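You operate a simulated robot arm through the tools that you are given. There is no shell and no other tool. Be economical: measure what you need, move in short steps, check, and stop when the job is done.

You run a simulated robot arm. Do the job below in one go: nothing can be reset, and whatever is moved stays where it is left.

Task
Switch the steam box off, let it cool, then store the pack from it in the green bench drawer.
Fine: shut the drawer; leave the steam box lid open. Where these are worked on the way, their far stop is far enough and under half their travel is too little: green bench drawer.

It is judged by the outcome, as a careful person would: the job done as asked, and still so three seconds after it is handed in. It fails if anything else is knocked over, pushed out of place, dropped, spilled or broken. A push-on lid holds only when it is set on centred and level and pressed home; a screw cap is set on level and turned clockwise until tight.

Robot
A 7-joint arm with a two-finger parallel gripper on a trunk, on a base that drives. Base frame: it is fixed to the floor where the robot stands at the start and does not move with it; the origin is under the middle of the robot, x ahead of it, y to its left, z up; the surface under the hand at the start is at about z = 780. Readings come in mm, degrees, newtons and seconds.
Its first joint turns from -166.0 to 166.0 degrees. Places, roughly: green bench drawer [700, -100, 600]; inside of the green bench drawer [700, -100, 600]; purple-banded pale pack (12x5x5 cm) [800, 100, 900]; steam box [800, 100, 900]; steam box lid [800, 100, 900]; steam knob [700, -100, 900]. Payload 1.57 kg.
The tool frame sits at the grasp point between the pads (the TCP): z along the fingers, y along the line on which they close. The tips reach 30 mm beyond it. The gripper opens to 80 mm. The fingers are 17 mm wide and 12 mm thick; the gripper's body (40 by 82 mm) begins 80 mm behind the TCP.
Orientation is that of the tool frame in the base frame, as a unit quaternion [w, x, y, z]. With the fingers straight down and closing along the base's y, the tool's x points along the base's -x, its y along +y and its z along -z.

Tools
- The arm moves only by the tool jog_arm. Its argument "targets" is a list that holds one entry, the list of rows, each a list of 6 numbers: the shift along the tool's x, y, z in units of 200 mm (1.0 is 200 mm), then the turn, a rotation vector about the tool's x, y, z in units of 60 degrees (1.0 is 60 degrees). In form: [[[tx, ty, tz, rx, ry, rz], ...]]. A call has 1 to 20 rows; each row is the pose to reach, as a shift and turn from the pose commanded when the call began, along the tool's axes at that moment. "jaw" is the gripper command, from -1 (shut) to 1 (fully open), values between in proportion, set as the call begins (left out, the last holds). A call with a number of a shift or a turn outside -1 to 1 is refused whole. A row lasts 0.2 s, in which the tool goes at most 50 mm and 8.6 degrees; a call with a longer step from one row to the next is refused whole, and so is a gripper value outside its range. A pose out of reach is approached as far as the arm can. The call stops where the force on the tool passes 40 N (or 10 N more than at its start, if that is more) or the arm is blocked; 0.2 s more then pass. The fingers move at their own pace (about 153 mm/s each) and stop on an object; they squeeze with about 24 N. The grip force told is the motor's: it shows also when the fingers shut on nothing. Time passes only in rows, and 0.2 s behind the last, so rows that repeat a pose let the fingers close. It gives the time, the measured TCP pose, the force on the tool (base axes), the opening and the grip force at its end, in the units of the frame above (readings bear some noise), with the torque about the TCP (base axes, N m) and any sound that the robot's microphone picked up.
- Cameras (640 x 400 px; columns grow to the right, rows downward): "scene" is now at [-17.5, 152.6, 1381.5]; the picture's right is [-0.39, -0.92, 0.00], its down [-0.43, 0.18, -0.88] and it looks along [0.81, -0.35, -0.47] (base axes); focal length 214 px, centre (320, 200). "wrist" rides on the gripper at [72, -7, -122] in the tool frame; the picture's right is [0.09, 1.00, 0.00], its down [-0.84, 0.08, -0.54] and it looks along [-0.54, 0.05, 0.84] (tool axes); focal length 238 px, centre (320, 200). There is no depth. A picture from a camera that has moved, and an enlarged one, comes with that camera's place and axes in the base frame and with its lens.
- grab_frame(camera): a new picture of that camera. The clock stands still meanwhile.
- drive_base(legs): drives the robot by 1 to 6 legs, each [ahead, left, turn to the left] in mm, mm and degrees, along the robot's own axes; the way and the turn of a leg run together, so that a leg with both is an arc; at most 1500 mm and 180 degrees a leg. The arm and the cameras ride along, it lands a little off, and it stops where it bumps. It gives what a move gives.
- aim_head(pan, tilt): turns the head with the scene camera to pan (to the left, within 143 degrees either way) and tilt (down, from -29 to 69), counted from straight ahead of the robot. It gives what a move gives.
- inspect(camera, box): a new picture of the part [left, top, right, bottom] of that camera's present view, enlarged. The clock stands still meanwhile.
- job_done(): hands the job in; it is judged then, once.

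Go step by step. Nothing tells you exact positions but the pictures and the camera data: compare them with the known pose of the tool, close in by small moves and look again before you grip or let go. The budget is 120 turns and 98 pictures, counting those below and the enlarged ones. Unless the task says otherwise, let go and move clear before handing in, and close with one line.

The tools are called after "Call:" as a command line: name --argument value ..., lists and objects as JSON in quotes. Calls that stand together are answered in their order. jog_arm: Moves the arm, as the interface text tells. Its arguments: {"type":"object","properties":{"targets":{"type":"array"},"jaw":{"type":"number"}},"required":["targets"]} The other tools are called the same way: drive_base (legs) drives the base; aim_head (pan, tilt) turns the head that bears the scene camera; grab_frame (camera) takes a picture; inspect (camera, box) takes an enlarged picture of a part of a camera's view; job_done () hands the job in.

At the start:

```text
time: 0.0
ee_pos: [626.9, -6.2, 1354.0]
tool_rot: [0.0, 0.0, 1.0, 0.0]
wrist_force: [0.5, 0.8, -0.4]
torque: [-0.03, 0.0, -0.02]
opening: 80.0
gripper_force: 0.2
robot x, y, heading: [1.7, 1.8, 0.2]
head pan, tilt: [-23.0, 28.0]
```

scene: 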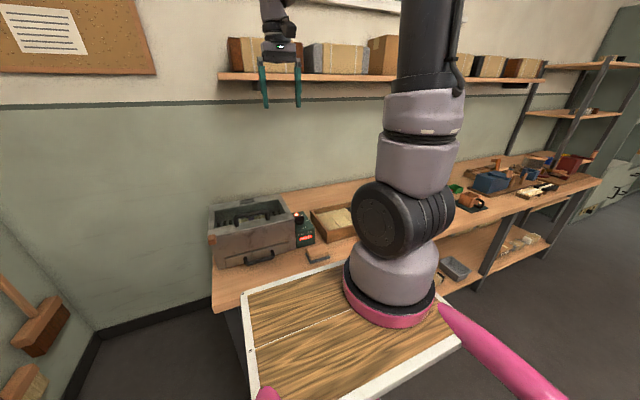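
wrist: 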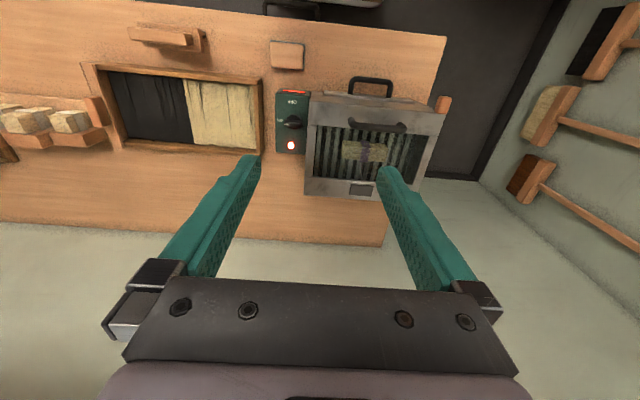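

The wrist view shows the steam box with a pack inside and a control unit with a lit red lamp next to it. I'll enlarge both areas before moving.

Call:
inspect --camera "wrist" --box '[250, 0, 470, 220]'

Call:
inspect --camera "scene" --box '[190, 170, 370, 290]'

```text
1.82 times, centred on (360, 110) of wrist
camera zoom: at [555.3, -11.3, 1475.2], right [-0.09, 1.0, 0.0], down [0.84, 0.08, 0.54], along [0.54, 0.05, -0.84], focal length 433 px, centre (247, 364)
```

zoom: 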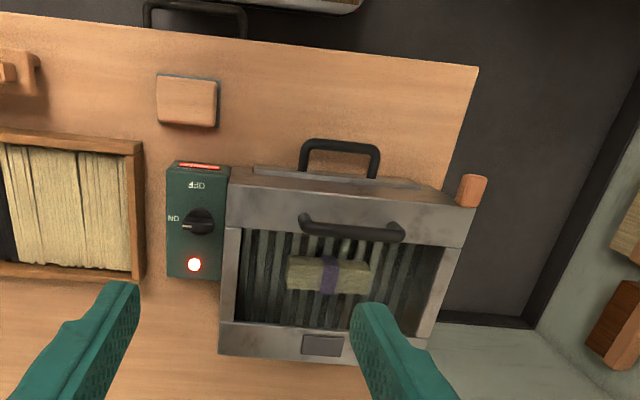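

```text
3.33 times, centred on (280, 230) of scene
camera zoom: at [-17.5, 152.6, 1381.5], right [-0.39, -0.92, 0.0], down [-0.43, 0.18, -0.88], along [0.81, -0.35, -0.47], focal length 715 px, centre (453, 100)
```

zoom: 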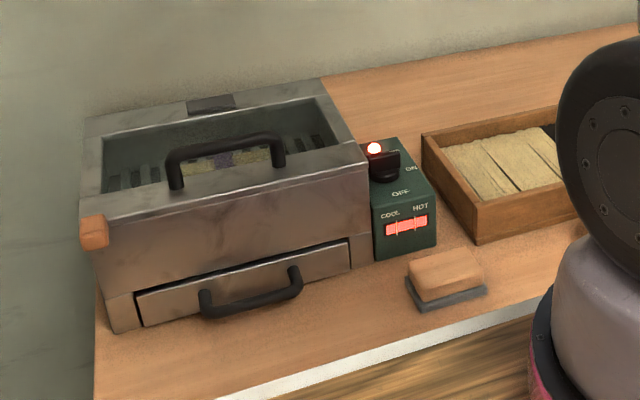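

The knob is at about (711, -63, 887) and points to ON (toward -y); OFF faces the robot. The lid handle bar is at about (675, 119, 974), running along y. I'll lower the hand over the knob, turning it to close along x, and look down at the drawer with the head.

Call:
jog_arm --targets '[[[-0.035, -0.024, 0.15, 0, 0, -0.125], [-0.07, -0.048, 0.3, 0, 0, -0.25], [-0.105, -0.072, 0.45, 0, 0, -0.375], [-0.14, -0.096, 0.6, 0, 0, -0.5], [-0.175, -0.12, 0.75, 0, 0, -0.625], [-0.21, -0.145, 0.8, 0, 0, -0.75]]]'

Call:
aim_head --pan -5 --tilt 55

Call:
grab_frame --camera "scene"

```text
time: 1.4
ee_pos: [668.4, -35.4, 1193.8]
tool_rot: [0.0, -0.383, 0.924, 0.0]
wrist_force: [0.6, -0.5, 0.0]
torque: [0.01, -0.03, -0.02]
opening: 80.3
gripper_force: 0.2
robot x, y, heading: [1.0, 2.3, 0.3]
head pan, tilt: [-23.0, 28.0]
```

```text
time: 2.3
ee_pos: [668.7, -33.6, 1194.3]
tool_rot: [0.0, -0.383, 0.924, 0.0]
wrist_force: [0.3, -0.4, -0.9]
torque: [0.02, -0.01, -0.02]
opening: 80.0
gripper_force: 0.0
robot x, y, heading: [4.0, -0.5, -0.2]
head pan, tilt: [-5.0, 55.0]
```

```text
93 pictures are left
camera scene: at [-29.5, 181.9, 1342.4], right [-0.09, -1.0, 0.0], down [-0.82, 0.07, -0.57], along [0.57, -0.05, -0.82], focal length 214 px, centre (320, 200)
```

scene: 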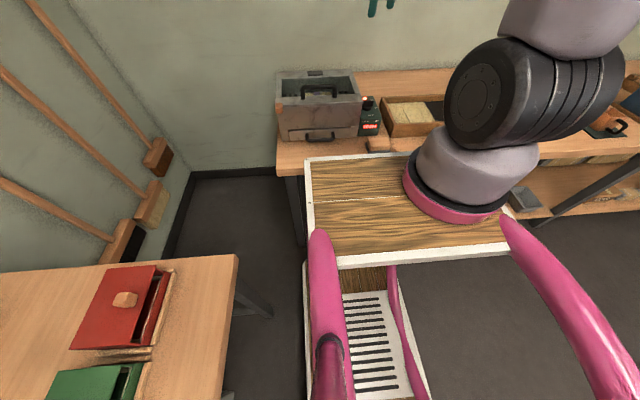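

The drawer isn't visible from here. I'll finish the approach above the knob and look with the wrist camera.

Call:
jog_arm --targets '[[[-0.009, -0.042, 0.13, 0, 0, -0.125], [-0.018, -0.084, 0.26, 0, 0, -0.25], [-0.026, -0.125, 0.39, 0, 0, -0.375], [-0.035, -0.167, 0.52, 0, 0, -0.5], [-0.044, -0.209, 0.65, 0, 0, -0.625], [-0.053, -0.251, 0.72, 0, 0, -0.75], [-0.053, -0.251, 0.72, 0, 0, -0.75]]]'

Call:
grab_frame --camera "wrist"

Call:
inspect --camera "scene" --box '[260, 50, 440, 170]'

```text
time: 3.9
ee_pos: [712.5, -62.3, 1050.6]
tool_rot: [0.0, 0.707, -0.707, 0.0]
wrist_force: [0.2, 0.1, 0.0]
torque: [-0.01, -0.03, 0.01]
opening: 80.0
gripper_force: 0.1
robot x, y, heading: [-1.0, -2.5, -0.3]
head pan, tilt: [-5.0, 55.0]
```

```text
92 pictures are left
camera wrist: at [718.2, -133.5, 1171.0], right [-1.0, -0.09, 0.0], down [-0.08, 0.84, 0.54], along [-0.05, 0.54, -0.84], focal length 238 px, centre (320, 200)
```

wrist: 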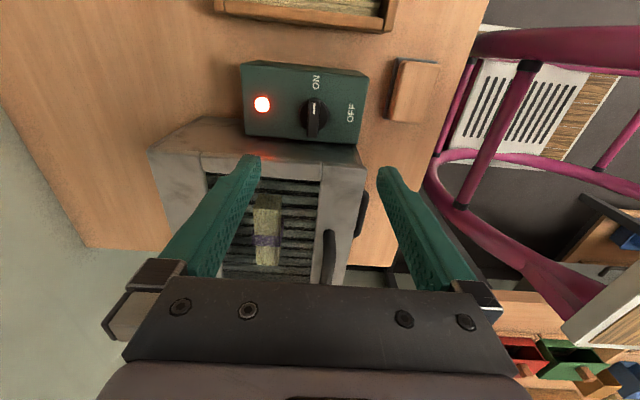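

```text
3.33 times, centred on (350, 110) of scene
camera zoom: at [-29.7, 182.0, 1342.3], right [-0.09, -1.0, 0.0], down [-0.82, 0.07, -0.57], along [0.57, -0.05, -0.82], focal length 715 px, centre (220, 500)
```

zoom: 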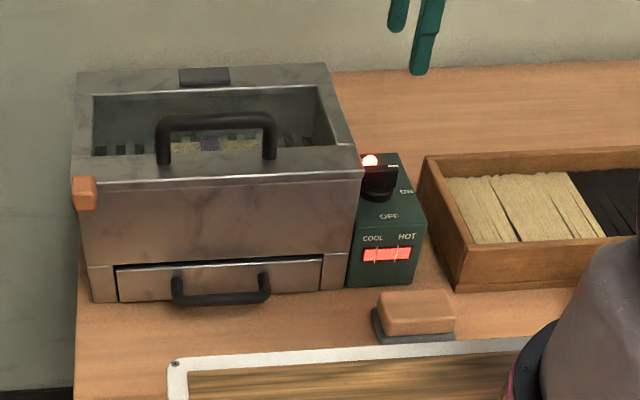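

The knob is a black ridge centred near (716, -65, 890) with its top around 900. I'll descend to just above it with the jaws partly closed and look again.

Call:
jog_arm --targets '[[[0.0125, -0.015, 0.2, 0, 0, 0], [0.0125, -0.015, 0.4, 0, 0, 0], [0.0125, -0.015, 0.55, 0, 0, 0], [0.0125, -0.015, 0.65, 0, 0, 0]]]' --jaw 0.2

Call:
grab_frame --camera "wrist"

Call:
inspect --camera "scene" --box '[320, 60, 440, 140]'

```text
time: 4.9
ee_pos: [715.7, -64.1, 919.4]
tool_rot: [0.0, -0.707, 0.707, 0.0]
wrist_force: [0.3, 0.4, 0.1]
torque: [-0.02, -0.01, 0.0]
opening: 48.0
gripper_force: 0.1
robot x, y, heading: [1.0, 0.4, 0.2]
head pan, tilt: [-5.0, 55.0]
```

```text
90 pictures are left
camera wrist: at [721.4, -135.8, 1040.9], right [-1.0, -0.09, 0.0], down [-0.08, 0.84, 0.54], along [-0.05, 0.54, -0.84], focal length 238 px, centre (320, 200)
```

wrist: 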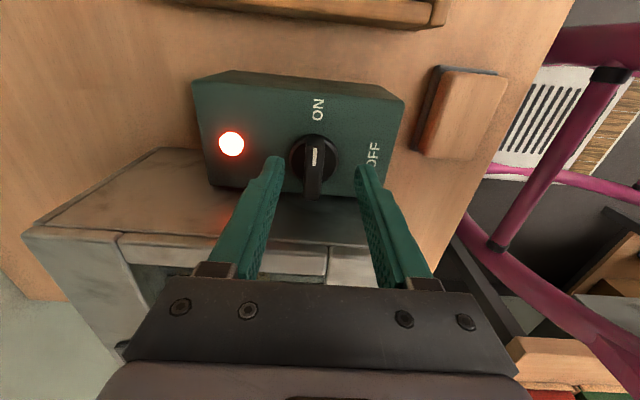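

```text
5.00 times, centred on (380, 100) of scene
camera zoom: at [-29.9, 182.0, 1342.3], right [-0.09, -1.0, 0.0], down [-0.82, 0.07, -0.57], along [0.57, -0.05, -0.82], focal length 1072 px, centre (20, 700)
```

zoom: 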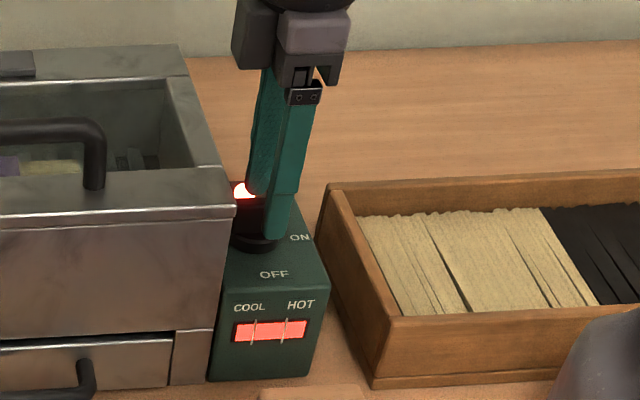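

The knob face is at about z 862 and the ridge reaches up to about 893. I'll lower so the tips are around 873 and close on the ridge.

Call:
jog_arm --targets '[[[0.02, -0.01, 0.04, 0, 0, 0], [0.02, -0.01, 0.08, 0, 0, 0]]]'

Call:
jog_arm --targets '[[[0, 0, 0, 0, 0, 0], [0, 0, 0, 0, 0, 0]]]' --jaw -1

Call:
grab_frame --camera "wrist"

```text
time: 5.5
ee_pos: [717.8, -68.1, 903.3]
tool_rot: [0.0, -0.707, 0.707, 0.0]
wrist_force: [0.0, -0.2, -0.1]
torque: [-0.01, -0.01, 0.02]
opening: 48.1
gripper_force: 0.1
robot x, y, heading: [1.0, 3.0, 0.1]
head pan, tilt: [-5.0, 55.0]
```

```text
time: 6.1
ee_pos: [719.5, -69.4, 901.8]
tool_rot: [-0.001, 0.708, -0.707, 0.001]
wrist_force: [17.0, -0.9, -2.6]
torque: [-0.01, -0.59, -0.08]
opening: 34.3
gripper_force: 41.4
robot x, y, heading: [-3.9, -0.1, 0.2]
head pan, tilt: [-5.0, 55.0]
```

```text
88 pictures are left
camera wrist: at [725.5, -139.8, 1024.6], right [-1.0, -0.09, 0.0], down [-0.08, 0.84, 0.54], along [-0.05, 0.54, -0.84], focal length 238 px, centre (320, 200)
```

wrist: 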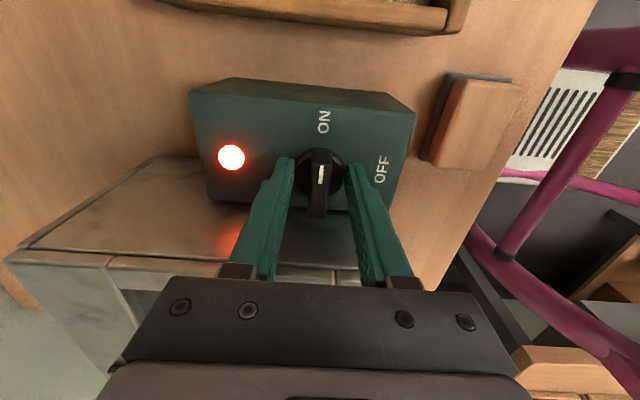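

The jaws closed on the round base (34 mm) rather than the ridge, and slightly off-centre. I'll reopen a little, rise 12 mm, shift +3 mm in x and regrip on the ridge.

Call:
jog_arm --targets '[[[0, -0.005, 0, 0, 0, 0], [0, -0.01, -0.03, 0, 0, 0], [0, -0.01, -0.06, 0, 0, 0]]]' --jaw 0.15

Call:
jog_arm --targets '[[[0, 0, 0, 0, 0, 0], [0, 0, 0, 0, 0, 0]]]' --jaw -1

Call:
grab_frame --camera "wrist"

```text
time: 6.9
ee_pos: [718.4, -68.5, 915.8]
tool_rot: [0.0, 0.707, -0.707, 0.001]
wrist_force: [0.5, -0.2, 1.2]
torque: [0.0, 0.0, -0.01]
opening: 46.1
gripper_force: 0.0
robot x, y, heading: [2.5, -0.5, -0.0]
head pan, tilt: [-5.0, 55.0]
```

```text
time: 7.5
ee_pos: [719.4, -69.0, 915.0]
tool_rot: [0.0, -0.707, 0.707, 0.0]
wrist_force: [5.3, -0.2, -2.3]
torque: [0.08, -0.15, -0.02]
opening: 13.1
gripper_force: 29.8
robot x, y, heading: [-2.6, 3.0, 0.3]
head pan, tilt: [-5.0, 55.0]
```

```text
87 pictures are left
camera wrist: at [725.9, -139.7, 1036.5], right [-1.0, -0.09, 0.0], down [-0.08, 0.84, 0.54], along [-0.05, 0.54, -0.84], focal length 238 px, centre (320, 200)
```

wrist: 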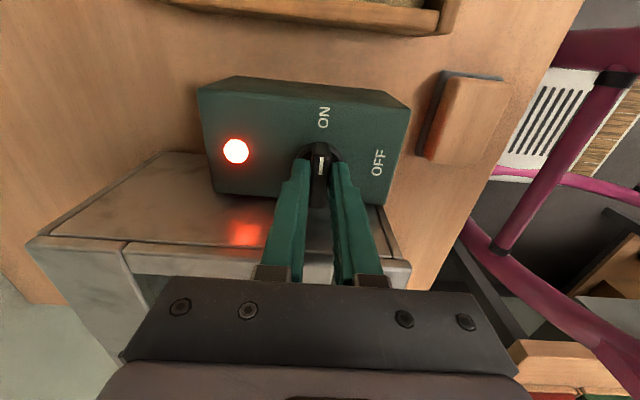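

I now hold the ridge (13 mm). I'll turn it clockwise from above, first 60°, then 30° more.

Call:
jog_arm --targets '[[[0, 0, 0, 0, 0, 0.125], [0, 0, 0, 0, 0, 0.25], [0, 0, 0, 0, 0, 0.375], [0, 0, 0, 0, 0, 0.5], [0, 0, 0, 0, 0, 0.625], [0, 0, 0, 0, 0, 0.75], [0, 0, 0, 0, 0, 0.875], [0, 0, 0, 0, 0, 1.0]]]'

Call:
jog_arm --targets '[[[0, 0, 0, 0, 0, 0.125], [0, 0, 0, 0, 0, 0.25], [0, 0, 0, 0, 0, 0.375], [0, 0, 0, 0, 0, 0.5]]]'

Call:
grab_frame --camera "wrist"

```text
time: 9.1
ee_pos: [716.2, -66.6, 914.6]
tool_rot: [-0.003, -0.338, 0.941, 0.002]
wrist_force: [-4.4, 0.6, 9.7]
torque: [-0.63, 0.36, 0.06]
opening: 12.7
gripper_force: 29.9
robot x, y, heading: [2.1, 2.6, -0.0]
head pan, tilt: [-5.0, 55.0]
stopped in row 7: the force on the tool passed its limit at 41 N (the readings are from after the stop); the commanded pose is now the measured one
```

```text
time: 10.1
ee_pos: [713.7, -64.1, 915.6]
tool_rot: [-0.003, -0.082, 0.997, 0.002]
wrist_force: [-18.5, 24.5, 19.9]
torque: [0.48, 0.33, 0.13]
opening: 13.1
gripper_force: 29.3
robot x, y, heading: [-1.4, -3.9, 0.0]
head pan, tilt: [-5.0, 55.0]
```

```text
86 pictures are left
camera wrist: at [645.0, -81.5, 1037.0], right [-0.25, 0.97, 0.0], down [0.82, 0.21, 0.54], along [0.52, 0.14, -0.84], focal length 238 px, centre (320, 200)
```

wrist: 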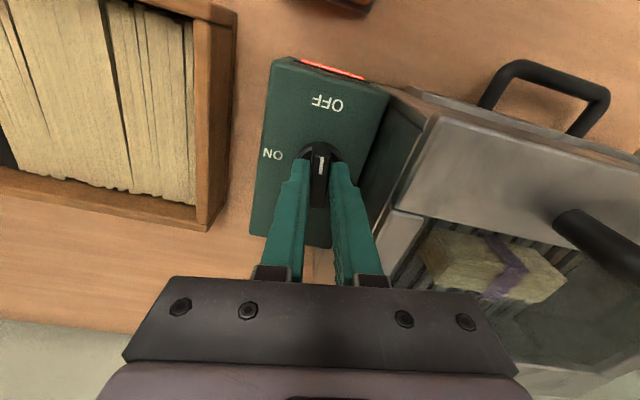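

It has turned about 80°. I'll open the jaws, rise and check the knob and lamp.

Call:
jog_arm --targets '[[[0, 0, 0, 0, 0, 0], [0, 0, -0.1, 0, 0, 0], [0, 0, -0.3, 0, 0, 0.07], [0, 0, -0.5, 0, 0, 0.14], [0, 0, -0.6, 0, 0, 0.16]]]' --jaw 0.2

Call:
grab_frame --camera "wrist"

Call:
inspect --camera "scene" --box '[260, 60, 440, 180]'

```text
time: 11.3
ee_pos: [715.5, -68.5, 1034.2]
tool_rot: [-0.005, 0.003, 1.0, 0.0]
wrist_force: [1.1, 1.6, -0.2]
torque: [0.02, 0.01, -0.01]
opening: 48.3
gripper_force: 0.1
robot x, y, heading: [1.8, 1.3, -0.2]
head pan, tilt: [-5.0, 55.0]
```

```text
85 pictures are left
camera wrist: at [645.0, -73.4, 1156.4], right [-0.09, 1.0, 0.0], down [0.84, 0.07, 0.53], along [0.53, 0.05, -0.84], focal length 238 px, centre (320, 200)
```

wrist: 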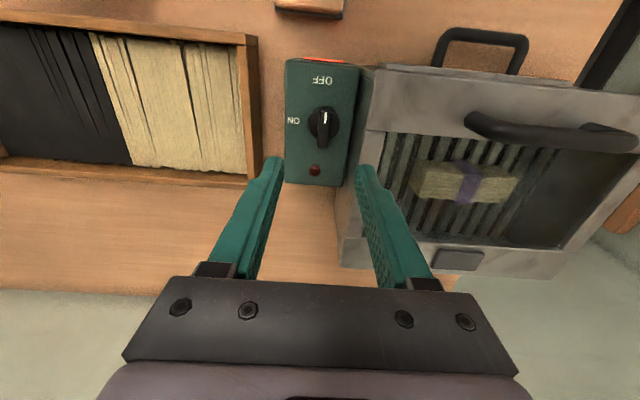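

```text
3.33 times, centred on (350, 120) of scene
camera zoom: at [-29.7, 182.1, 1342.4], right [-0.09, -1.0, 0.0], down [-0.82, 0.07, -0.57], along [0.57, -0.05, -0.82], focal length 715 px, centre (220, 467)
```

zoom: 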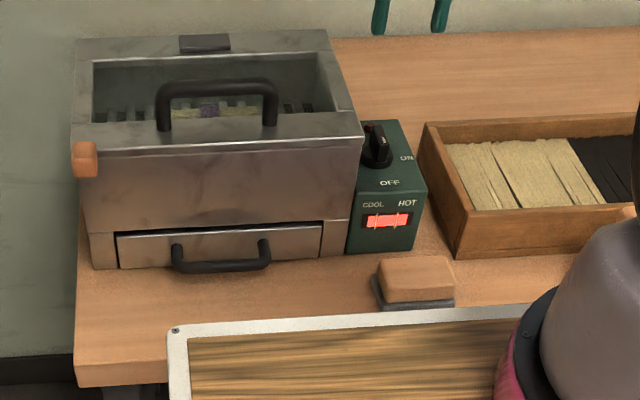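

The lamp is dark and the knob is on OFF, but the gauge still reads HOT. While it cools I'll back off and look at the drawer under the bench.

Call:
jog_arm --targets '[[[0, 0, -0.2, 0, 0, 0], [0, 0, -0.4, 0, 0, 0], [0, 0, -0.6, 0, 0, 0]]]'

Call:
drive_base --legs '[[-350, 0, 0]]'

Call:
aim_head --pan -10 --tilt 45

Call:
grab_frame --camera "scene"

Call:
grab_frame --camera "wrist"

```text
time: 12.1
ee_pos: [719.1, -69.0, 1154.9]
tool_rot: [-0.005, 0.002, 1.0, 0.0]
wrist_force: [-0.3, 0.3, -0.6]
torque: [0.0, 0.01, 0.0]
opening: 48.0
gripper_force: 0.2
robot x, y, heading: [-2.1, -1.9, 0.0]
head pan, tilt: [-5.0, 55.0]
```

```text
time: 14.4
ee_pos: [369.3, -71.3, 1155.0]
tool_rot: [-0.003, 0.004, 1.0, 0.0]
wrist_force: [-0.4, 0.6, 0.1]
torque: [-0.02, 0.0, -0.02]
opening: 48.0
gripper_force: 0.0
robot x, y, heading: [-348.2, -4.1, -0.6]
head pan, tilt: [-5.0, 55.0]
```

```text
time: 15.1
ee_pos: [370.0, -70.1, 1154.7]
tool_rot: [-0.004, 0.004, 1.0, 0.0]
wrist_force: [0.1, 0.8, 0.6]
torque: [0.02, 0.05, -0.02]
opening: 47.8
gripper_force: 0.2
robot x, y, heading: [-348.1, 1.4, -0.4]
head pan, tilt: [-10.0, 45.0]
```

```text
83 pictures are left
camera scene: at [-369.2, 175.1, 1355.7], right [-0.18, -0.98, 0.0], down [-0.7, 0.13, -0.71], along [0.7, -0.13, -0.71], focal length 214 px, centre (320, 200)
```

scene: 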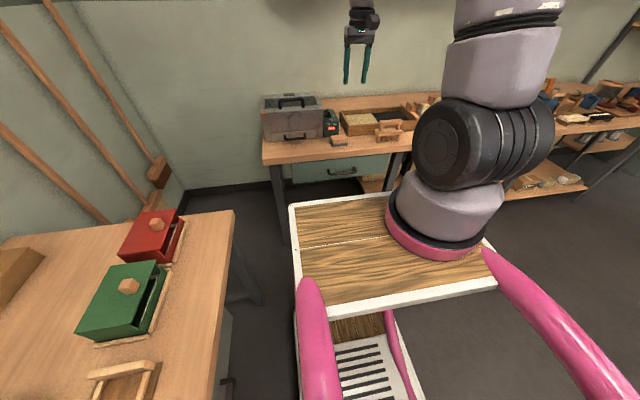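

```text
82 pictures are left
camera wrist: at [297.6, -76.0, 1276.4], right [-0.08, 1.0, 0.0], down [0.84, 0.07, 0.54], along [0.53, 0.05, -0.84], focal length 238 px, centre (320, 200)
```

wrist: 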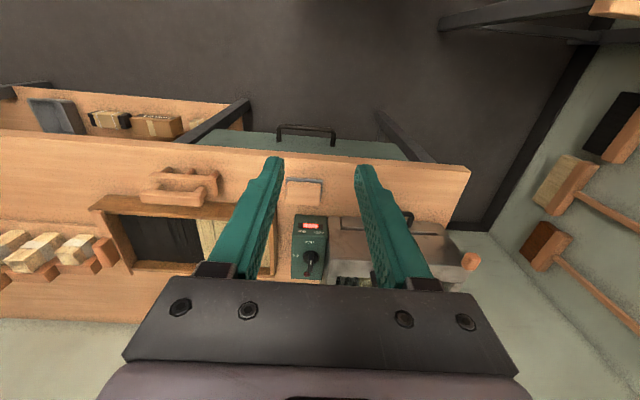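

The pale green drawer front is under the bench, with a black handle bar at about (463, -93, 685). I'll enlarge it and check the gauge.

Call:
inspect --camera "scene" --box '[250, 80, 430, 200]'

```text
3.33 times, centred on (340, 140) of scene
camera zoom: at [-369.2, 175.1, 1355.7], right [-0.18, -0.98, 0.0], down [-0.7, 0.13, -0.71], along [0.7, -0.13, -0.71], focal length 715 px, centre (253, 400)
```

zoom: 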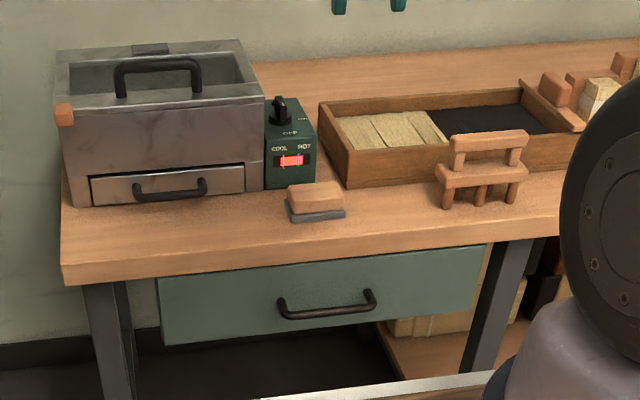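

Cooling has started. To pull the drawer I'll point the tool along +x with the jaws closing vertically; first step is to lower and turn the wrist in front of the bench.

Call:
jog_arm --targets '[[[0, 0, 0.1, 0, 0, -0.13], [0, 0, 0.2, 0, 0, -0.26], [0, 0, 0.3, 0, 0, -0.39], [0, 0, 0.4, 0, 0, -0.52], [0, 0, 0.5, 0, 0, -0.65], [0, 0, 0.5, 0, 0, -0.75]]]'

Call:
jog_arm --targets '[[[0, 0, 0.1, 0, 0, -0.13], [0, 0, 0.2, 0, 0, -0.26], [0, 0, 0.3, 0, 0, -0.39], [0, 0, 0.4, 0, 0, -0.52], [0, 0, 0.5, 0, 0, -0.65], [0, 0, 0.5, 0, 0, -0.75]]]'

Call:
jog_arm --targets '[[[0, 0, 0, 0.14, 0, 0], [0, 0.05, 0, 0.28, 0, 0], [0, 0.1, 0, 0.42, 0, 0], [0, 0.15, 0, 0.56, 0, 0], [0, 0.2, 0, 0.7, 0, 0], [0, 0.2, 0, 0.75, 0, 0]]]' --jaw 0.2

```text
time: 16.5
ee_pos: [368.5, -71.4, 1054.1]
tool_rot: [-0.003, -0.38, 0.925, 0.001]
wrist_force: [0.4, -0.2, 0.1]
torque: [0.01, -0.01, -0.01]
opening: 48.0
gripper_force: 0.1
robot x, y, heading: [-346.5, 4.5, -0.6]
head pan, tilt: [-10.0, 45.0]
```

```text
time: 17.9
ee_pos: [367.8, -71.2, 954.8]
tool_rot: [-0.001, -0.705, 0.709, 0.003]
wrist_force: [0.3, -0.5, -0.1]
torque: [-0.02, -0.02, 0.0]
opening: 48.0
gripper_force: 0.1
robot x, y, heading: [-350.3, 0.1, -0.5]
head pan, tilt: [-10.0, 45.0]
```

```text
time: 19.3
ee_pos: [334.0, -69.8, 953.8]
tool_rot: [0.267, -0.651, 0.658, -0.269]
wrist_force: [-0.6, 0.4, 0.2]
torque: [0.01, -0.03, -0.02]
opening: 48.1
gripper_force: 0.0
out of reach, approached as far as the arm can: row 6
robot x, y, heading: [-351.9, 2.4, -0.5]
head pan, tilt: [-10.0, 45.0]
```

The wrist reached about 45° pitch, which is enough for a diagonal grip on the bar. I'll move to 100 mm back from the bar along the tool axis and look.

Call:
jog_arm --targets '[[[0.02, 0.08, 0.15, 0, 0, 0], [0.04, 0.16, 0.3, 0, 0, 0], [0.06, 0.24, 0.45, 0, 0, 0], [0.08, 0.32, 0.6, 0, 0, 0], [0.1, 0.4, 0.75, 0, 0, 0], [0.115, 0.48, 0.9, 0, 0, 0]]]'

Call:
grab_frame --camera "wrist"

Call:
inspect --camera "scene" --box '[250, 80, 430, 200]'

```text
time: 20.7
ee_pos: [392.5, -92.1, 756.5]
tool_rot: [0.268, -0.651, 0.657, -0.269]
wrist_force: [0.1, 0.9, 0.2]
torque: [0.0, 0.0, -0.02]
opening: 48.3
gripper_force: 0.0
robot x, y, heading: [-351.7, 1.2, -0.3]
head pan, tilt: [-10.0, 45.0]
```

```text
80 pictures are left
camera wrist: at [311.1, -162.6, 847.9], right [-0.71, -0.09, -0.7], down [-0.43, 0.84, 0.33], along [0.56, 0.54, -0.63], focal length 238 px, centre (320, 200)
```

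wrist: 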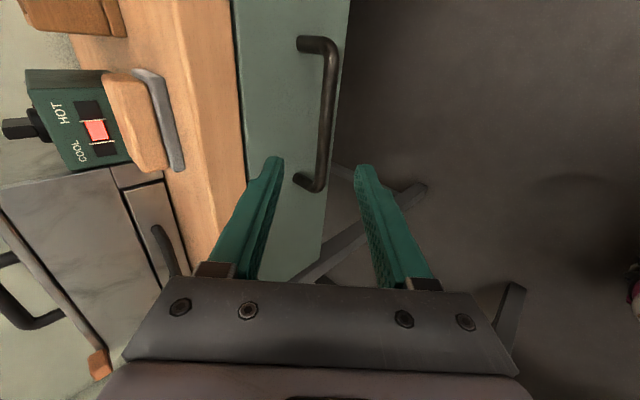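

```text
3.33 times, centred on (340, 140) of scene
camera zoom: at [-369.4, 175.1, 1355.8], right [-0.18, -0.98, 0.0], down [-0.7, 0.13, -0.71], along [0.7, -0.13, -0.71], focal length 715 px, centre (253, 400)
```

zoom: 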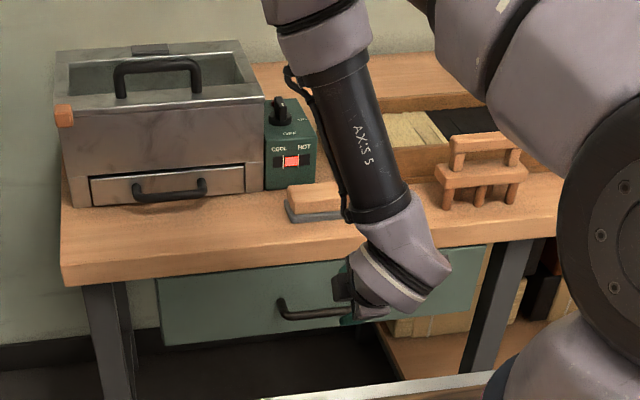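

The bar runs from y ≈ -165 to -39 at about (463, ·, 682). I'll advance along the tool axis to straddle it, then close.

Call:
jog_arm --targets '[[[0.04, 0.01, 0.15, 0, 0, 0], [0.04, 0.01, 0.3, 0, 0, 0], [0.04, 0.01, 0.4, 0, 0, 0], [0.04, 0.01, 0.46, 0, 0, 0]]]'

Call:
grab_frame --camera "wrist"

```text
time: 21.7
ee_pos: [455.9, -101.7, 690.1]
tool_rot: [0.267, -0.651, 0.657, -0.269]
wrist_force: [-0.4, 0.2, -0.3]
torque: [0.02, -0.01, -0.02]
opening: 47.8
gripper_force: 0.0
robot x, y, heading: [-350.8, -0.5, -0.2]
head pan, tilt: [-10.0, 45.0]
```

```text
78 pictures are left
camera wrist: at [373.9, -171.2, 781.1], right [-0.71, -0.09, -0.7], down [-0.43, 0.84, 0.33], along [0.56, 0.54, -0.63], focal length 238 px, centre (320, 200)
```

wrist: 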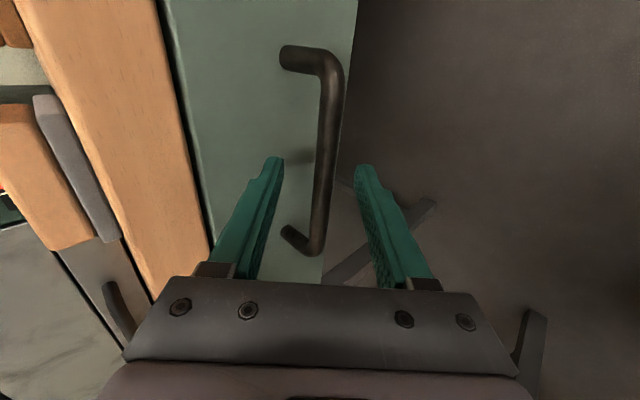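

The bar sits between the fingers. I'll close.

Call:
jog_arm --targets '[[[0, 0, 0, 0, 0, 0], [0, 0, 0, 0, 0, 0], [0, 0, 0, 0, 0, 0]]]' --jaw -1

Call:
grab_frame --camera "wrist"

```text
time: 22.5
ee_pos: [455.3, -101.5, 688.6]
tool_rot: [0.267, -0.652, 0.658, -0.268]
wrist_force: [-6.9, 0.1, -17.8]
torque: [-0.23, 0.39, 0.44]
opening: 13.8
gripper_force: 30.4
robot x, y, heading: [-342.9, 2.1, -0.1]
head pan, tilt: [-10.0, 45.0]
```

```text
77 pictures are left
camera wrist: at [372.8, -171.2, 780.0], right [-0.71, -0.09, -0.7], down [-0.43, 0.84, 0.33], along [0.56, 0.54, -0.64], focal length 238 px, centre (320, 200)
```

wrist: 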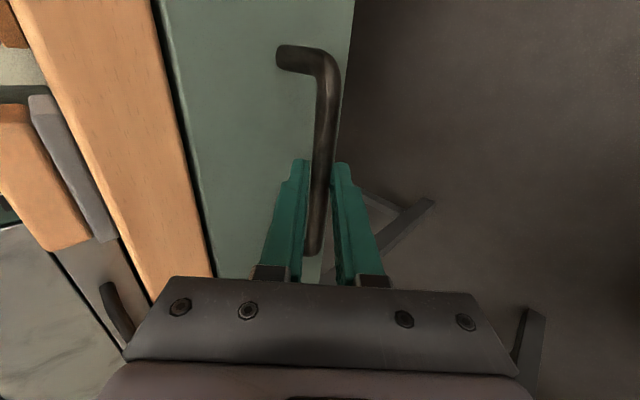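

The bar is gripped. I'll pull back 100 mm along -x with the arm first.

Call:
jog_arm --targets '[[[0, 0.07, -0.07, 0, 0, 0], [0, 0.14, -0.14, 0, 0, 0], [0, 0.21, -0.21, 0, 0, 0], [0, 0.28, -0.28, 0, 0, 0], [0, 0.35, -0.35, 0, 0, 0]]]'

```text
time: 23.7
ee_pos: [356.8, -101.0, 689.8]
tool_rot: [0.267, -0.652, 0.657, -0.268]
wrist_force: [0.3, -0.3, -29.5]
torque: [-0.35, 0.52, 0.3]
opening: 13.9
gripper_force: 31.0
robot x, y, heading: [-347.8, 0.2, -0.2]
head pan, tilt: [-10.0, 45.0]
```

The drawer slides. I'll pull another 120 mm, easing down a little to relieve the vertical load.

Call:
jog_arm --targets '[[[0, 0.02, 0.02, 0, 0, 0], [0, 0.09, -0.05, 0, 0, 0], [0, 0.16, -0.12, 0, 0, 0], [0, 0.23, -0.19, 0, 0, 0], [0, 0.3, -0.26, 0, 0, 0], [0, 0.37, -0.33, 0, 0, 0], [0, 0.44, -0.4, 0, 0, 0]]]'

Call:
grab_frame --camera "scene"

```text
time: 24.2
ee_pos: [349.9, -101.2, 690.3]
tool_rot: [0.272, -0.651, 0.654, -0.274]
wrist_force: [1.3, 0.2, 6.5]
torque: [-0.49, -0.18, 0.15]
opening: 13.9
gripper_force: 30.8
robot x, y, heading: [-348.3, 1.3, -0.2]
head pan, tilt: [-10.0, 45.0]
stopped in row 2: the force on the tool passed its limit at 43 N (the readings are from after the stop); the commanded pose is now the measured one
```

```text
76 pictures are left
camera scene: at [-369.4, 175.1, 1355.8], right [-0.18, -0.98, 0.0], down [-0.7, 0.13, -0.71], along [0.7, -0.13, -0.71], focal length 214 px, centre (320, 200)
```

scene: 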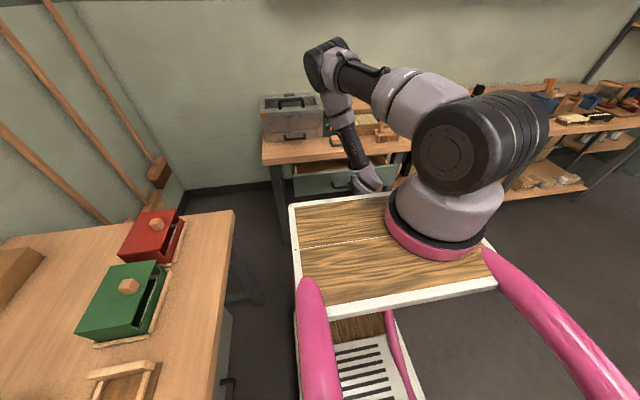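

Vertical load is relieved now. I'll keep pulling straight back.

Call:
jog_arm --targets '[[[0, 0.06, -0.06, 0, 0, 0], [0, 0.12, -0.12, 0, 0, 0], [0, 0.18, -0.18, 0, 0, 0], [0, 0.24, -0.24, 0, 0, 0], [0, 0.3, -0.3, 0, 0, 0]]]'

Call:
inspect --camera "scene" --box '[250, 80, 430, 200]'

```text
time: 25.5
ee_pos: [267.0, -101.0, 690.7]
tool_rot: [0.272, -0.651, 0.653, -0.274]
wrist_force: [1.3, 1.0, 11.2]
torque: [-0.45, -0.22, 0.12]
opening: 13.8
gripper_force: 30.2
robot x, y, heading: [-346.1, -0.3, -0.1]
head pan, tilt: [-10.0, 45.0]
stopped in row 5: the force on the tool passed its limit at 41 N (the readings are from after the stop); the commanded pose is now the measured one
```

```text
3.33 times, centred on (340, 140) of scene
camera zoom: at [-369.5, 175.2, 1355.8], right [-0.18, -0.98, 0.0], down [-0.7, 0.13, -0.71], along [0.7, -0.13, -0.71], focal length 715 px, centre (253, 400)
```

zoom: 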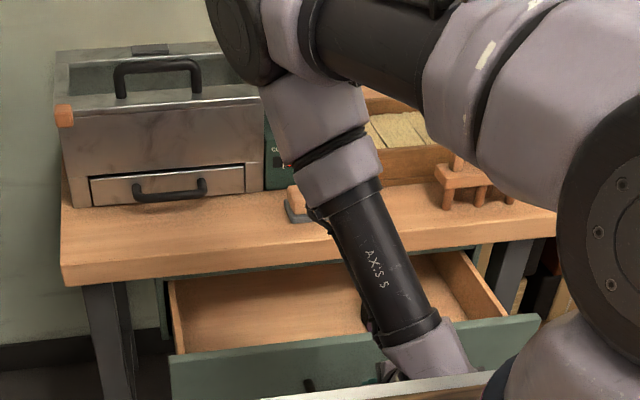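

The drawer is out about 190 mm. A small extra pull will tell whether this is its stop.

Call:
jog_arm --targets '[[[0, 0.02, -0.02, 0, 0, 0], [0, 0.07, -0.07, 0, 0, 0], [0, 0.12, -0.12, 0, 0, 0]]]'

```text
time: 26.3
ee_pos: [232.3, -102.6, 690.6]
tool_rot: [0.273, -0.65, 0.654, -0.274]
wrist_force: [0.8, 1.4, 29.3]
torque: [-0.12, -0.58, 0.43]
opening: 13.6
gripper_force: 29.9
robot x, y, heading: [-347.6, 2.0, -0.1]
head pan, tilt: [-10.0, 45.0]
```

It still moves. I'll ease up 2 mm and pull a further 50 mm.

Call:
jog_arm --targets '[[[0, -0.01, -0.01, 0, 0, 0], [0, 0.04, -0.06, 0, 0, 0], [0, 0.09, -0.11, 0, 0, 0], [0, 0.14, -0.16, 0, 0, 0], [0, 0.165, -0.185, 0, 0, 0]]]'

Call:
grab_frame --camera "wrist"

Call:
inspect --camera "scene" --box '[250, 80, 430, 200]'

```text
time: 27.5
ee_pos: [182.2, -101.6, 691.4]
tool_rot: [0.271, -0.651, 0.654, -0.272]
wrist_force: [0.9, -2.1, -25.2]
torque: [-0.46, 0.46, 0.11]
opening: 13.8
gripper_force: 30.4
robot x, y, heading: [-350.8, 3.7, -0.4]
head pan, tilt: [-10.0, 45.0]
```

```text
74 pictures are left
camera wrist: at [100.8, -170.9, 781.4], right [-0.7, -0.09, -0.71], down [-0.44, 0.84, 0.33], along [0.56, 0.54, -0.63], focal length 238 px, centre (320, 200)
```

wrist: 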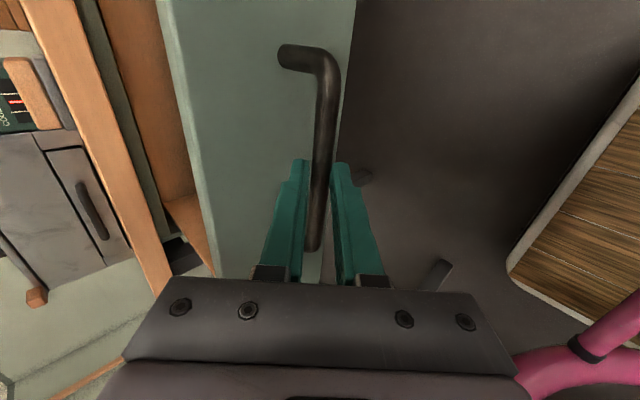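

```text
3.33 times, centred on (340, 140) of scene
camera zoom: at [-368.6, 174.9, 1355.8], right [-0.18, -0.98, 0.0], down [-0.7, 0.13, -0.71], along [0.7, -0.13, -0.71], focal length 715 px, centre (253, 400)
```

zoom: 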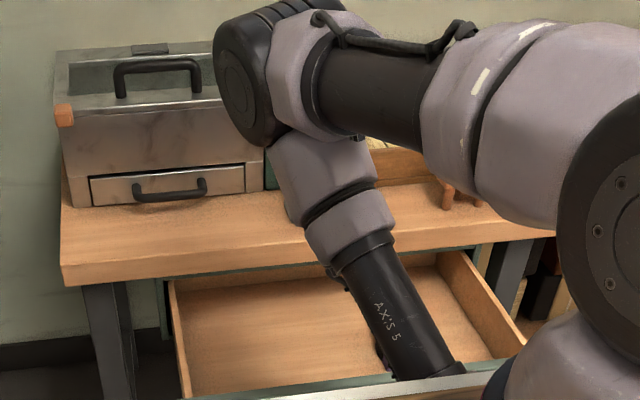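

The drawer is well open (about 270 mm). Before choosing where to stand for the lid, I'll look down at how much room there is between the robot's front and the open drawer.

Call:
aim_head --pan 0 --tilt 69

Call:
grab_frame --camera "scene"

```text
time: 28.4
ee_pos: [183.6, -100.9, 692.9]
tool_rot: [0.272, -0.651, 0.654, -0.272]
wrist_force: [-1.5, -2.6, -21.7]
torque: [-0.25, 0.46, 0.33]
opening: 13.7
gripper_force: 30.4
robot x, y, heading: [-349.8, 1.4, -0.5]
head pan, tilt: [0.0, 68.8]
```

```text
72 pictures are left
camera scene: at [-392.8, 189.1, 1327.0], right [0.0, -1.0, 0.0], down [-0.93, 0.0, -0.36], along [0.36, 0.0, -0.93], focal length 214 px, centre (320, 200)
```

scene: 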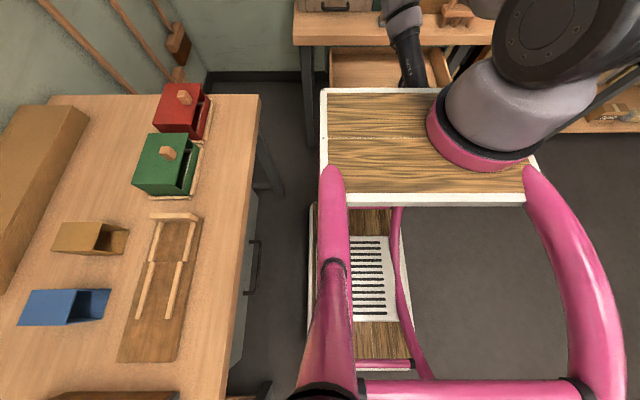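

The robot's front tray reaches about 380 mm ahead of its centre, so with the drawer open I can't get close enough to the steam box. I'll shut the drawer for now, get the lid open and the pack out, stage the pack on the bench, and reopen the drawer afterwards.

Call:
jog_arm --targets '[[[0, 0.005, 0.005, 0, 0, 0], [0, -0.065, 0.075, 0, 0, 0], [0, -0.135, 0.145, 0, 0, 0], [0, -0.205, 0.215, 0, 0, 0], [0, -0.275, 0.285, 0, 0, 0], [0, -0.345, 0.355, 0, 0, 0], [0, -0.415, 0.425, 0, 0, 0], [0, -0.485, 0.495, 0, 0, 0], [0, -0.555, 0.565, 0, 0, 0], [0, -0.625, 0.635, 0, 0, 0], [0, -0.695, 0.705, 0, 0, 0], [0, -0.765, 0.775, 0, 0, 0], [0, -0.835, 0.845, 0, 0, 0], [0, -0.905, 0.915, 0, 0, 0], [0, -0.955, 0.965, 0, 0, 0]]]'

```text
time: 31.6
ee_pos: [451.9, -101.1, 690.6]
tool_rot: [0.27, -0.653, 0.654, -0.271]
wrist_force: [-24.6, 10.9, 12.5]
torque: [-0.15, 0.23, 0.61]
opening: 14.2
gripper_force: 30.6
robot x, y, heading: [-349.9, 1.7, -0.3]
head pan, tilt: [0.0, 68.8]
```

The drawer is pushed home. I'll release and back away along the tool axis.

Call:
jog_arm --targets '[[[0, 0, 0, 0, 0, 0], [0, 0, 0, 0, 0, 0], [0, 0, -0.15, 0, 0, 0], [0, 0, -0.35, 0, 0, 0], [0, 0, -0.55, 0, 0, 0]]]' --jaw 0.3

Call:
jog_arm --targets '[[[0, -0.15, -0.15, 0, 0, 0], [0, -0.3, -0.3, 0, 0, 0], [0, -0.45, -0.45, 0, 0, 0], [0, -0.6, -0.6, 0, 0, 0], [0, -0.75, -0.75, 0, 0, 0], [0, -0.9, -0.9, 0, 0, 0]]]'

Call:
aim_head --pan -10 --tilt 40

Call:
inspect --camera "scene" --box '[240, 80, 420, 200]'

```text
time: 32.8
ee_pos: [377.7, -102.6, 768.8]
tool_rot: [0.271, -0.65, 0.655, -0.273]
wrist_force: [0.7, 0.9, 0.1]
torque: [0.02, 0.0, 0.02]
opening: 51.9
gripper_force: 0.0
robot x, y, heading: [-349.9, 0.6, -0.5]
head pan, tilt: [0.0, 68.8]
```

```text
time: 34.2
ee_pos: [376.2, -101.9, 1024.2]
tool_rot: [0.271, -0.652, 0.654, -0.273]
wrist_force: [1.0, 0.3, -0.8]
torque: [-0.04, 0.02, -0.01]
opening: 52.1
gripper_force: 0.0
robot x, y, heading: [-346.0, -1.4, -0.3]
head pan, tilt: [0.0, 68.8]
```

```text
time: 35.1
ee_pos: [376.0, -100.9, 1024.0]
tool_rot: [0.271, -0.65, 0.655, -0.273]
wrist_force: [0.3, -0.7, 0.8]
torque: [-0.02, -0.01, -0.03]
opening: 51.8
gripper_force: 0.0
robot x, y, heading: [-348.1, -1.4, -0.0]
head pan, tilt: [-10.0, 40.0]
```

```text
3.33 times, centred on (330, 140) of scene
camera zoom: at [-365.6, 174.5, 1363.0], right [-0.18, -0.98, 0.0], down [-0.63, 0.11, -0.77], along [0.75, -0.14, -0.64], focal length 715 px, centre (287, 400)
```

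zoom: 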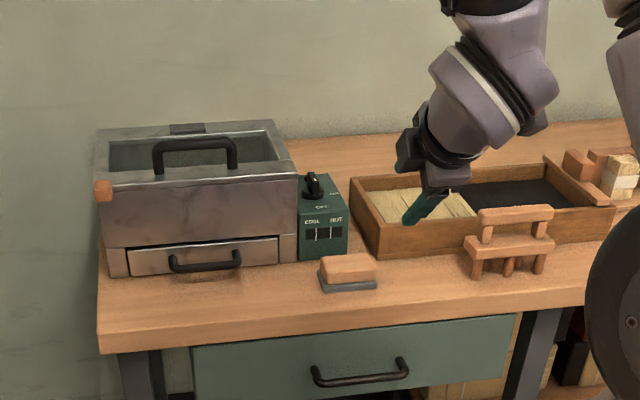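

The gauge looks dark now; I'll check it closer shortly. I'll straighten and raise the tool, then drive forward to work on the lid.

Call:
jog_arm --targets '[[[0, -0.06, -0.06, -0.125, 0, 0], [0, -0.12, -0.12, -0.25, 0, 0], [0, -0.18, -0.18, -0.375, 0, 0], [0, -0.24, -0.24, -0.5, 0, 0], [0, -0.3, -0.3, -0.625, 0, 0], [0, -0.35, -0.35, -0.75, 0, 0]]]'

Call:
drive_base --legs '[[325, 0, 0]]'

Call:
aim_head --pan -3 --tilt 42

Call:
grab_frame --camera "wrist"

Call:
grab_frame --camera "scene"

```text
time: 36.5
ee_pos: [374.4, -101.2, 1123.8]
tool_rot: [0.003, -0.705, 0.709, -0.002]
wrist_force: [0.1, -0.1, -0.4]
torque: [-0.01, -0.02, -0.02]
opening: 52.0
gripper_force: 0.1
robot x, y, heading: [-348.4, 0.5, -0.4]
head pan, tilt: [-10.0, 40.0]
```

```text
time: 38.7
ee_pos: [703.9, -106.8, 1123.5]
tool_rot: [0.002, -0.703, 0.711, -0.002]
wrist_force: [-0.2, -0.1, -0.5]
torque: [-0.02, -0.01, 0.0]
opening: 52.0
gripper_force: 0.1
robot x, y, heading: [-17.2, -1.1, -0.5]
head pan, tilt: [-10.0, 40.0]
```

```text
time: 39.4
ee_pos: [704.3, -107.3, 1122.7]
tool_rot: [0.002, -0.703, 0.711, -0.002]
wrist_force: [-0.3, 0.7, 0.7]
torque: [-0.01, -0.01, 0.01]
opening: 52.1
gripper_force: 0.1
robot x, y, heading: [-17.0, -5.3, -0.8]
head pan, tilt: [-3.0, 42.0]
```

```text
70 pictures are left
camera wrist: at [708.5, -178.1, 1243.7], right [-1.0, -0.08, -0.01], down [-0.07, 0.84, 0.54], along [-0.04, 0.54, -0.84], focal length 238 px, centre (320, 200)
```

wrist: 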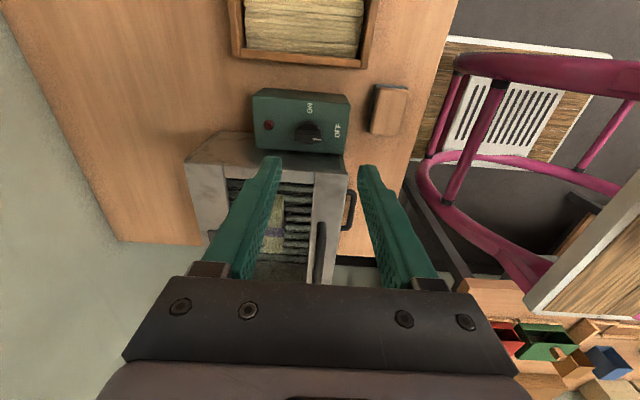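

```text
69 pictures are left
camera scene: at [-34.9, 182.5, 1360.1], right [-0.06, -1.0, 0.0], down [-0.67, 0.04, -0.74], along [0.74, -0.05, -0.67], focal length 214 px, centre (320, 200)
```

scene: 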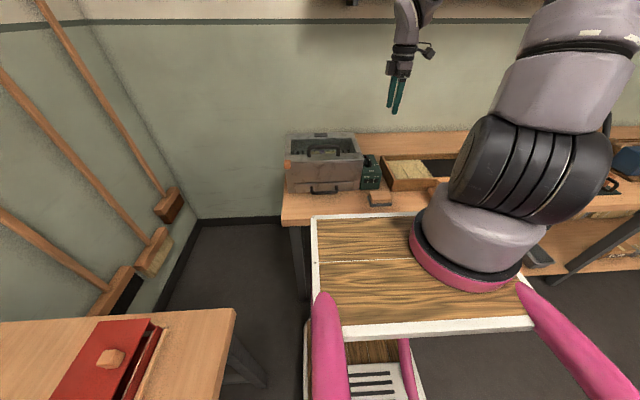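

I'll enlarge the steam box from here to check the gauge and lid construction.

Call:
inspect --camera "scene" --box '[275, 120, 395, 200]'

```text
5.00 times, centred on (335, 160) of scene
camera zoom: at [-34.9, 182.5, 1360.1], right [-0.06, -1.0, 0.0], down [-0.67, 0.04, -0.74], along [0.74, -0.05, -0.67], focal length 1072 px, centre (245, 400)
```

zoom: 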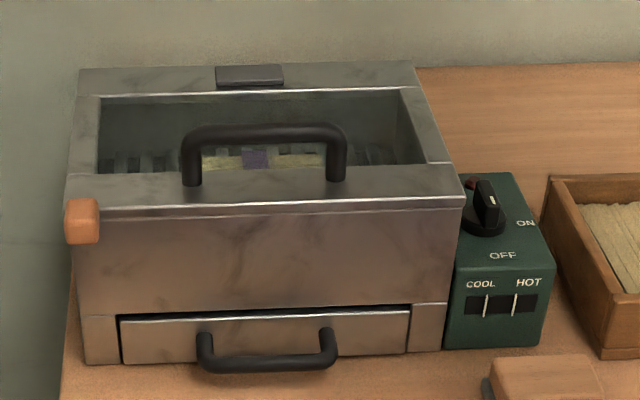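

The gauge is empty, so the box has cooled. The lid handle bar is at about (675, 120, 978); I'll move above it with the jaws closing along x.

Call:
jog_arm --targets '[[[-0.2, 0.03, 0, 0, 0, 0], [-0.4, 0.06, 0, 0, 0, 0], [-0.6, 0.09, 0.05, 0, 0, 0], [-0.8, 0.12, 0.1, 0, 0, 0], [-0.95, 0.14, 0.15, 0, 0, 0]]]'

Call:
grab_frame --camera "wrist"

Call:
inspect --camera "scene" --box '[275, 80, 395, 200]'

```text
time: 40.6
ee_pos: [677.5, 82.4, 1092.2]
tool_rot: [0.001, -0.703, 0.712, -0.001]
wrist_force: [-0.7, -0.2, 0.5]
torque: [0.03, -0.01, 0.02]
opening: 51.9
gripper_force: 0.1
robot x, y, heading: [-23.4, -3.1, -0.3]
head pan, tilt: [-3.0, 42.0]
```

```text
67 pictures are left
camera wrist: at [682.8, 12.2, 1213.2], right [-1.0, -0.08, -0.01], down [-0.07, 0.84, 0.54], along [-0.04, 0.54, -0.84], focal length 238 px, centre (320, 200)
```

wrist: 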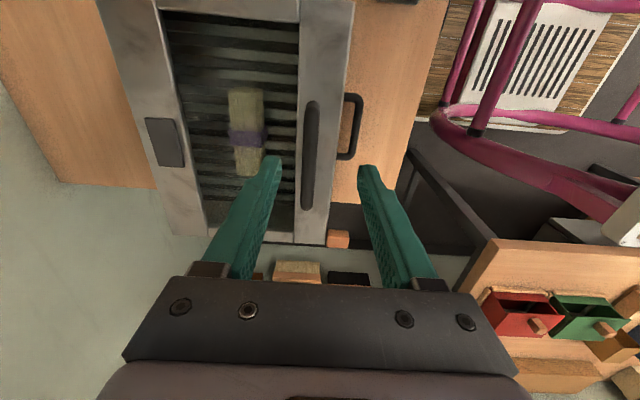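

```text
3.33 times, centred on (335, 140) of scene
camera zoom: at [-34.9, 182.1, 1360.1], right [-0.06, -1.0, 0.0], down [-0.67, 0.04, -0.74], along [0.74, -0.05, -0.67], focal length 715 px, centre (270, 400)
```

zoom: 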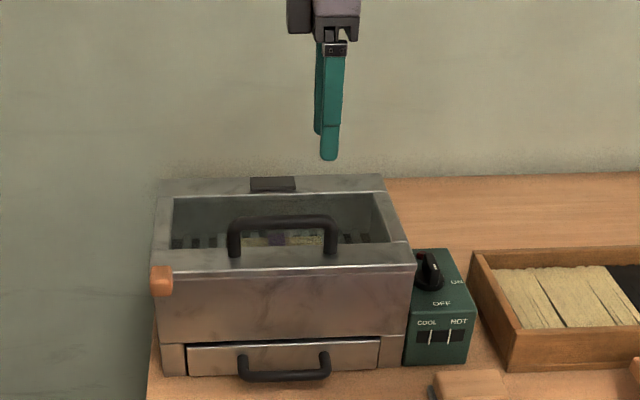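

I'll go down to just above the bar, centred in y, and look again before straddling it.

Call:
jog_arm --targets '[[[-0.1, -0.015, 0.15, 0, 0, 0], [-0.17, -0.02, 0.28, 0, 0, 0]]]'

Call:
grab_frame --camera "wrist"

Call:
inspect --camera "scene" --box '[275, 120, 395, 200]'

```text
time: 41.2
ee_pos: [680.9, 117.8, 1037.3]
tool_rot: [0.002, -0.704, 0.71, -0.002]
wrist_force: [0.1, -0.2, 0.2]
torque: [0.02, -0.01, 0.0]
opening: 52.1
gripper_force: 0.0
robot x, y, heading: [-16.9, -0.4, -0.5]
head pan, tilt: [-3.0, 42.0]
```

```text
65 pictures are left
camera wrist: at [686.4, 46.7, 1158.0], right [-1.0, -0.08, -0.01], down [-0.07, 0.84, 0.54], along [-0.04, 0.54, -0.84], focal length 238 px, centre (320, 200)
```

wrist: 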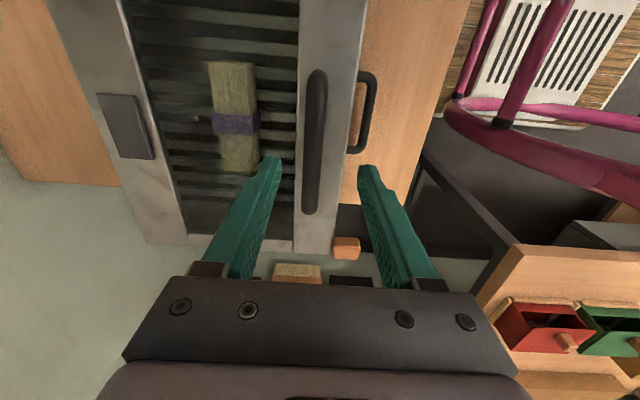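

```text
5.00 times, centred on (335, 160) of scene
camera zoom: at [-35.1, 182.3, 1360.1], right [-0.06, -1.0, 0.0], down [-0.67, 0.04, -0.74], along [0.74, -0.05, -0.67], focal length 1072 px, centre (245, 400)
```

zoom: 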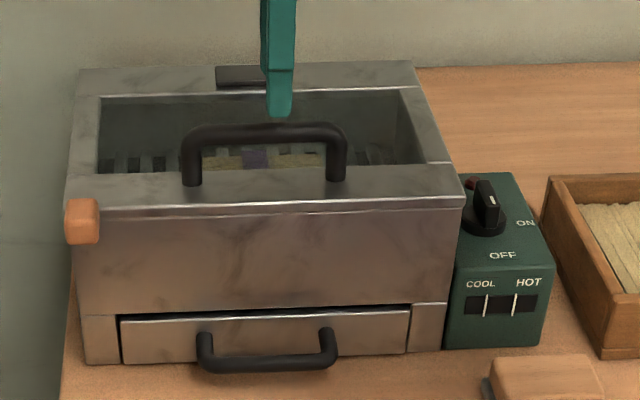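

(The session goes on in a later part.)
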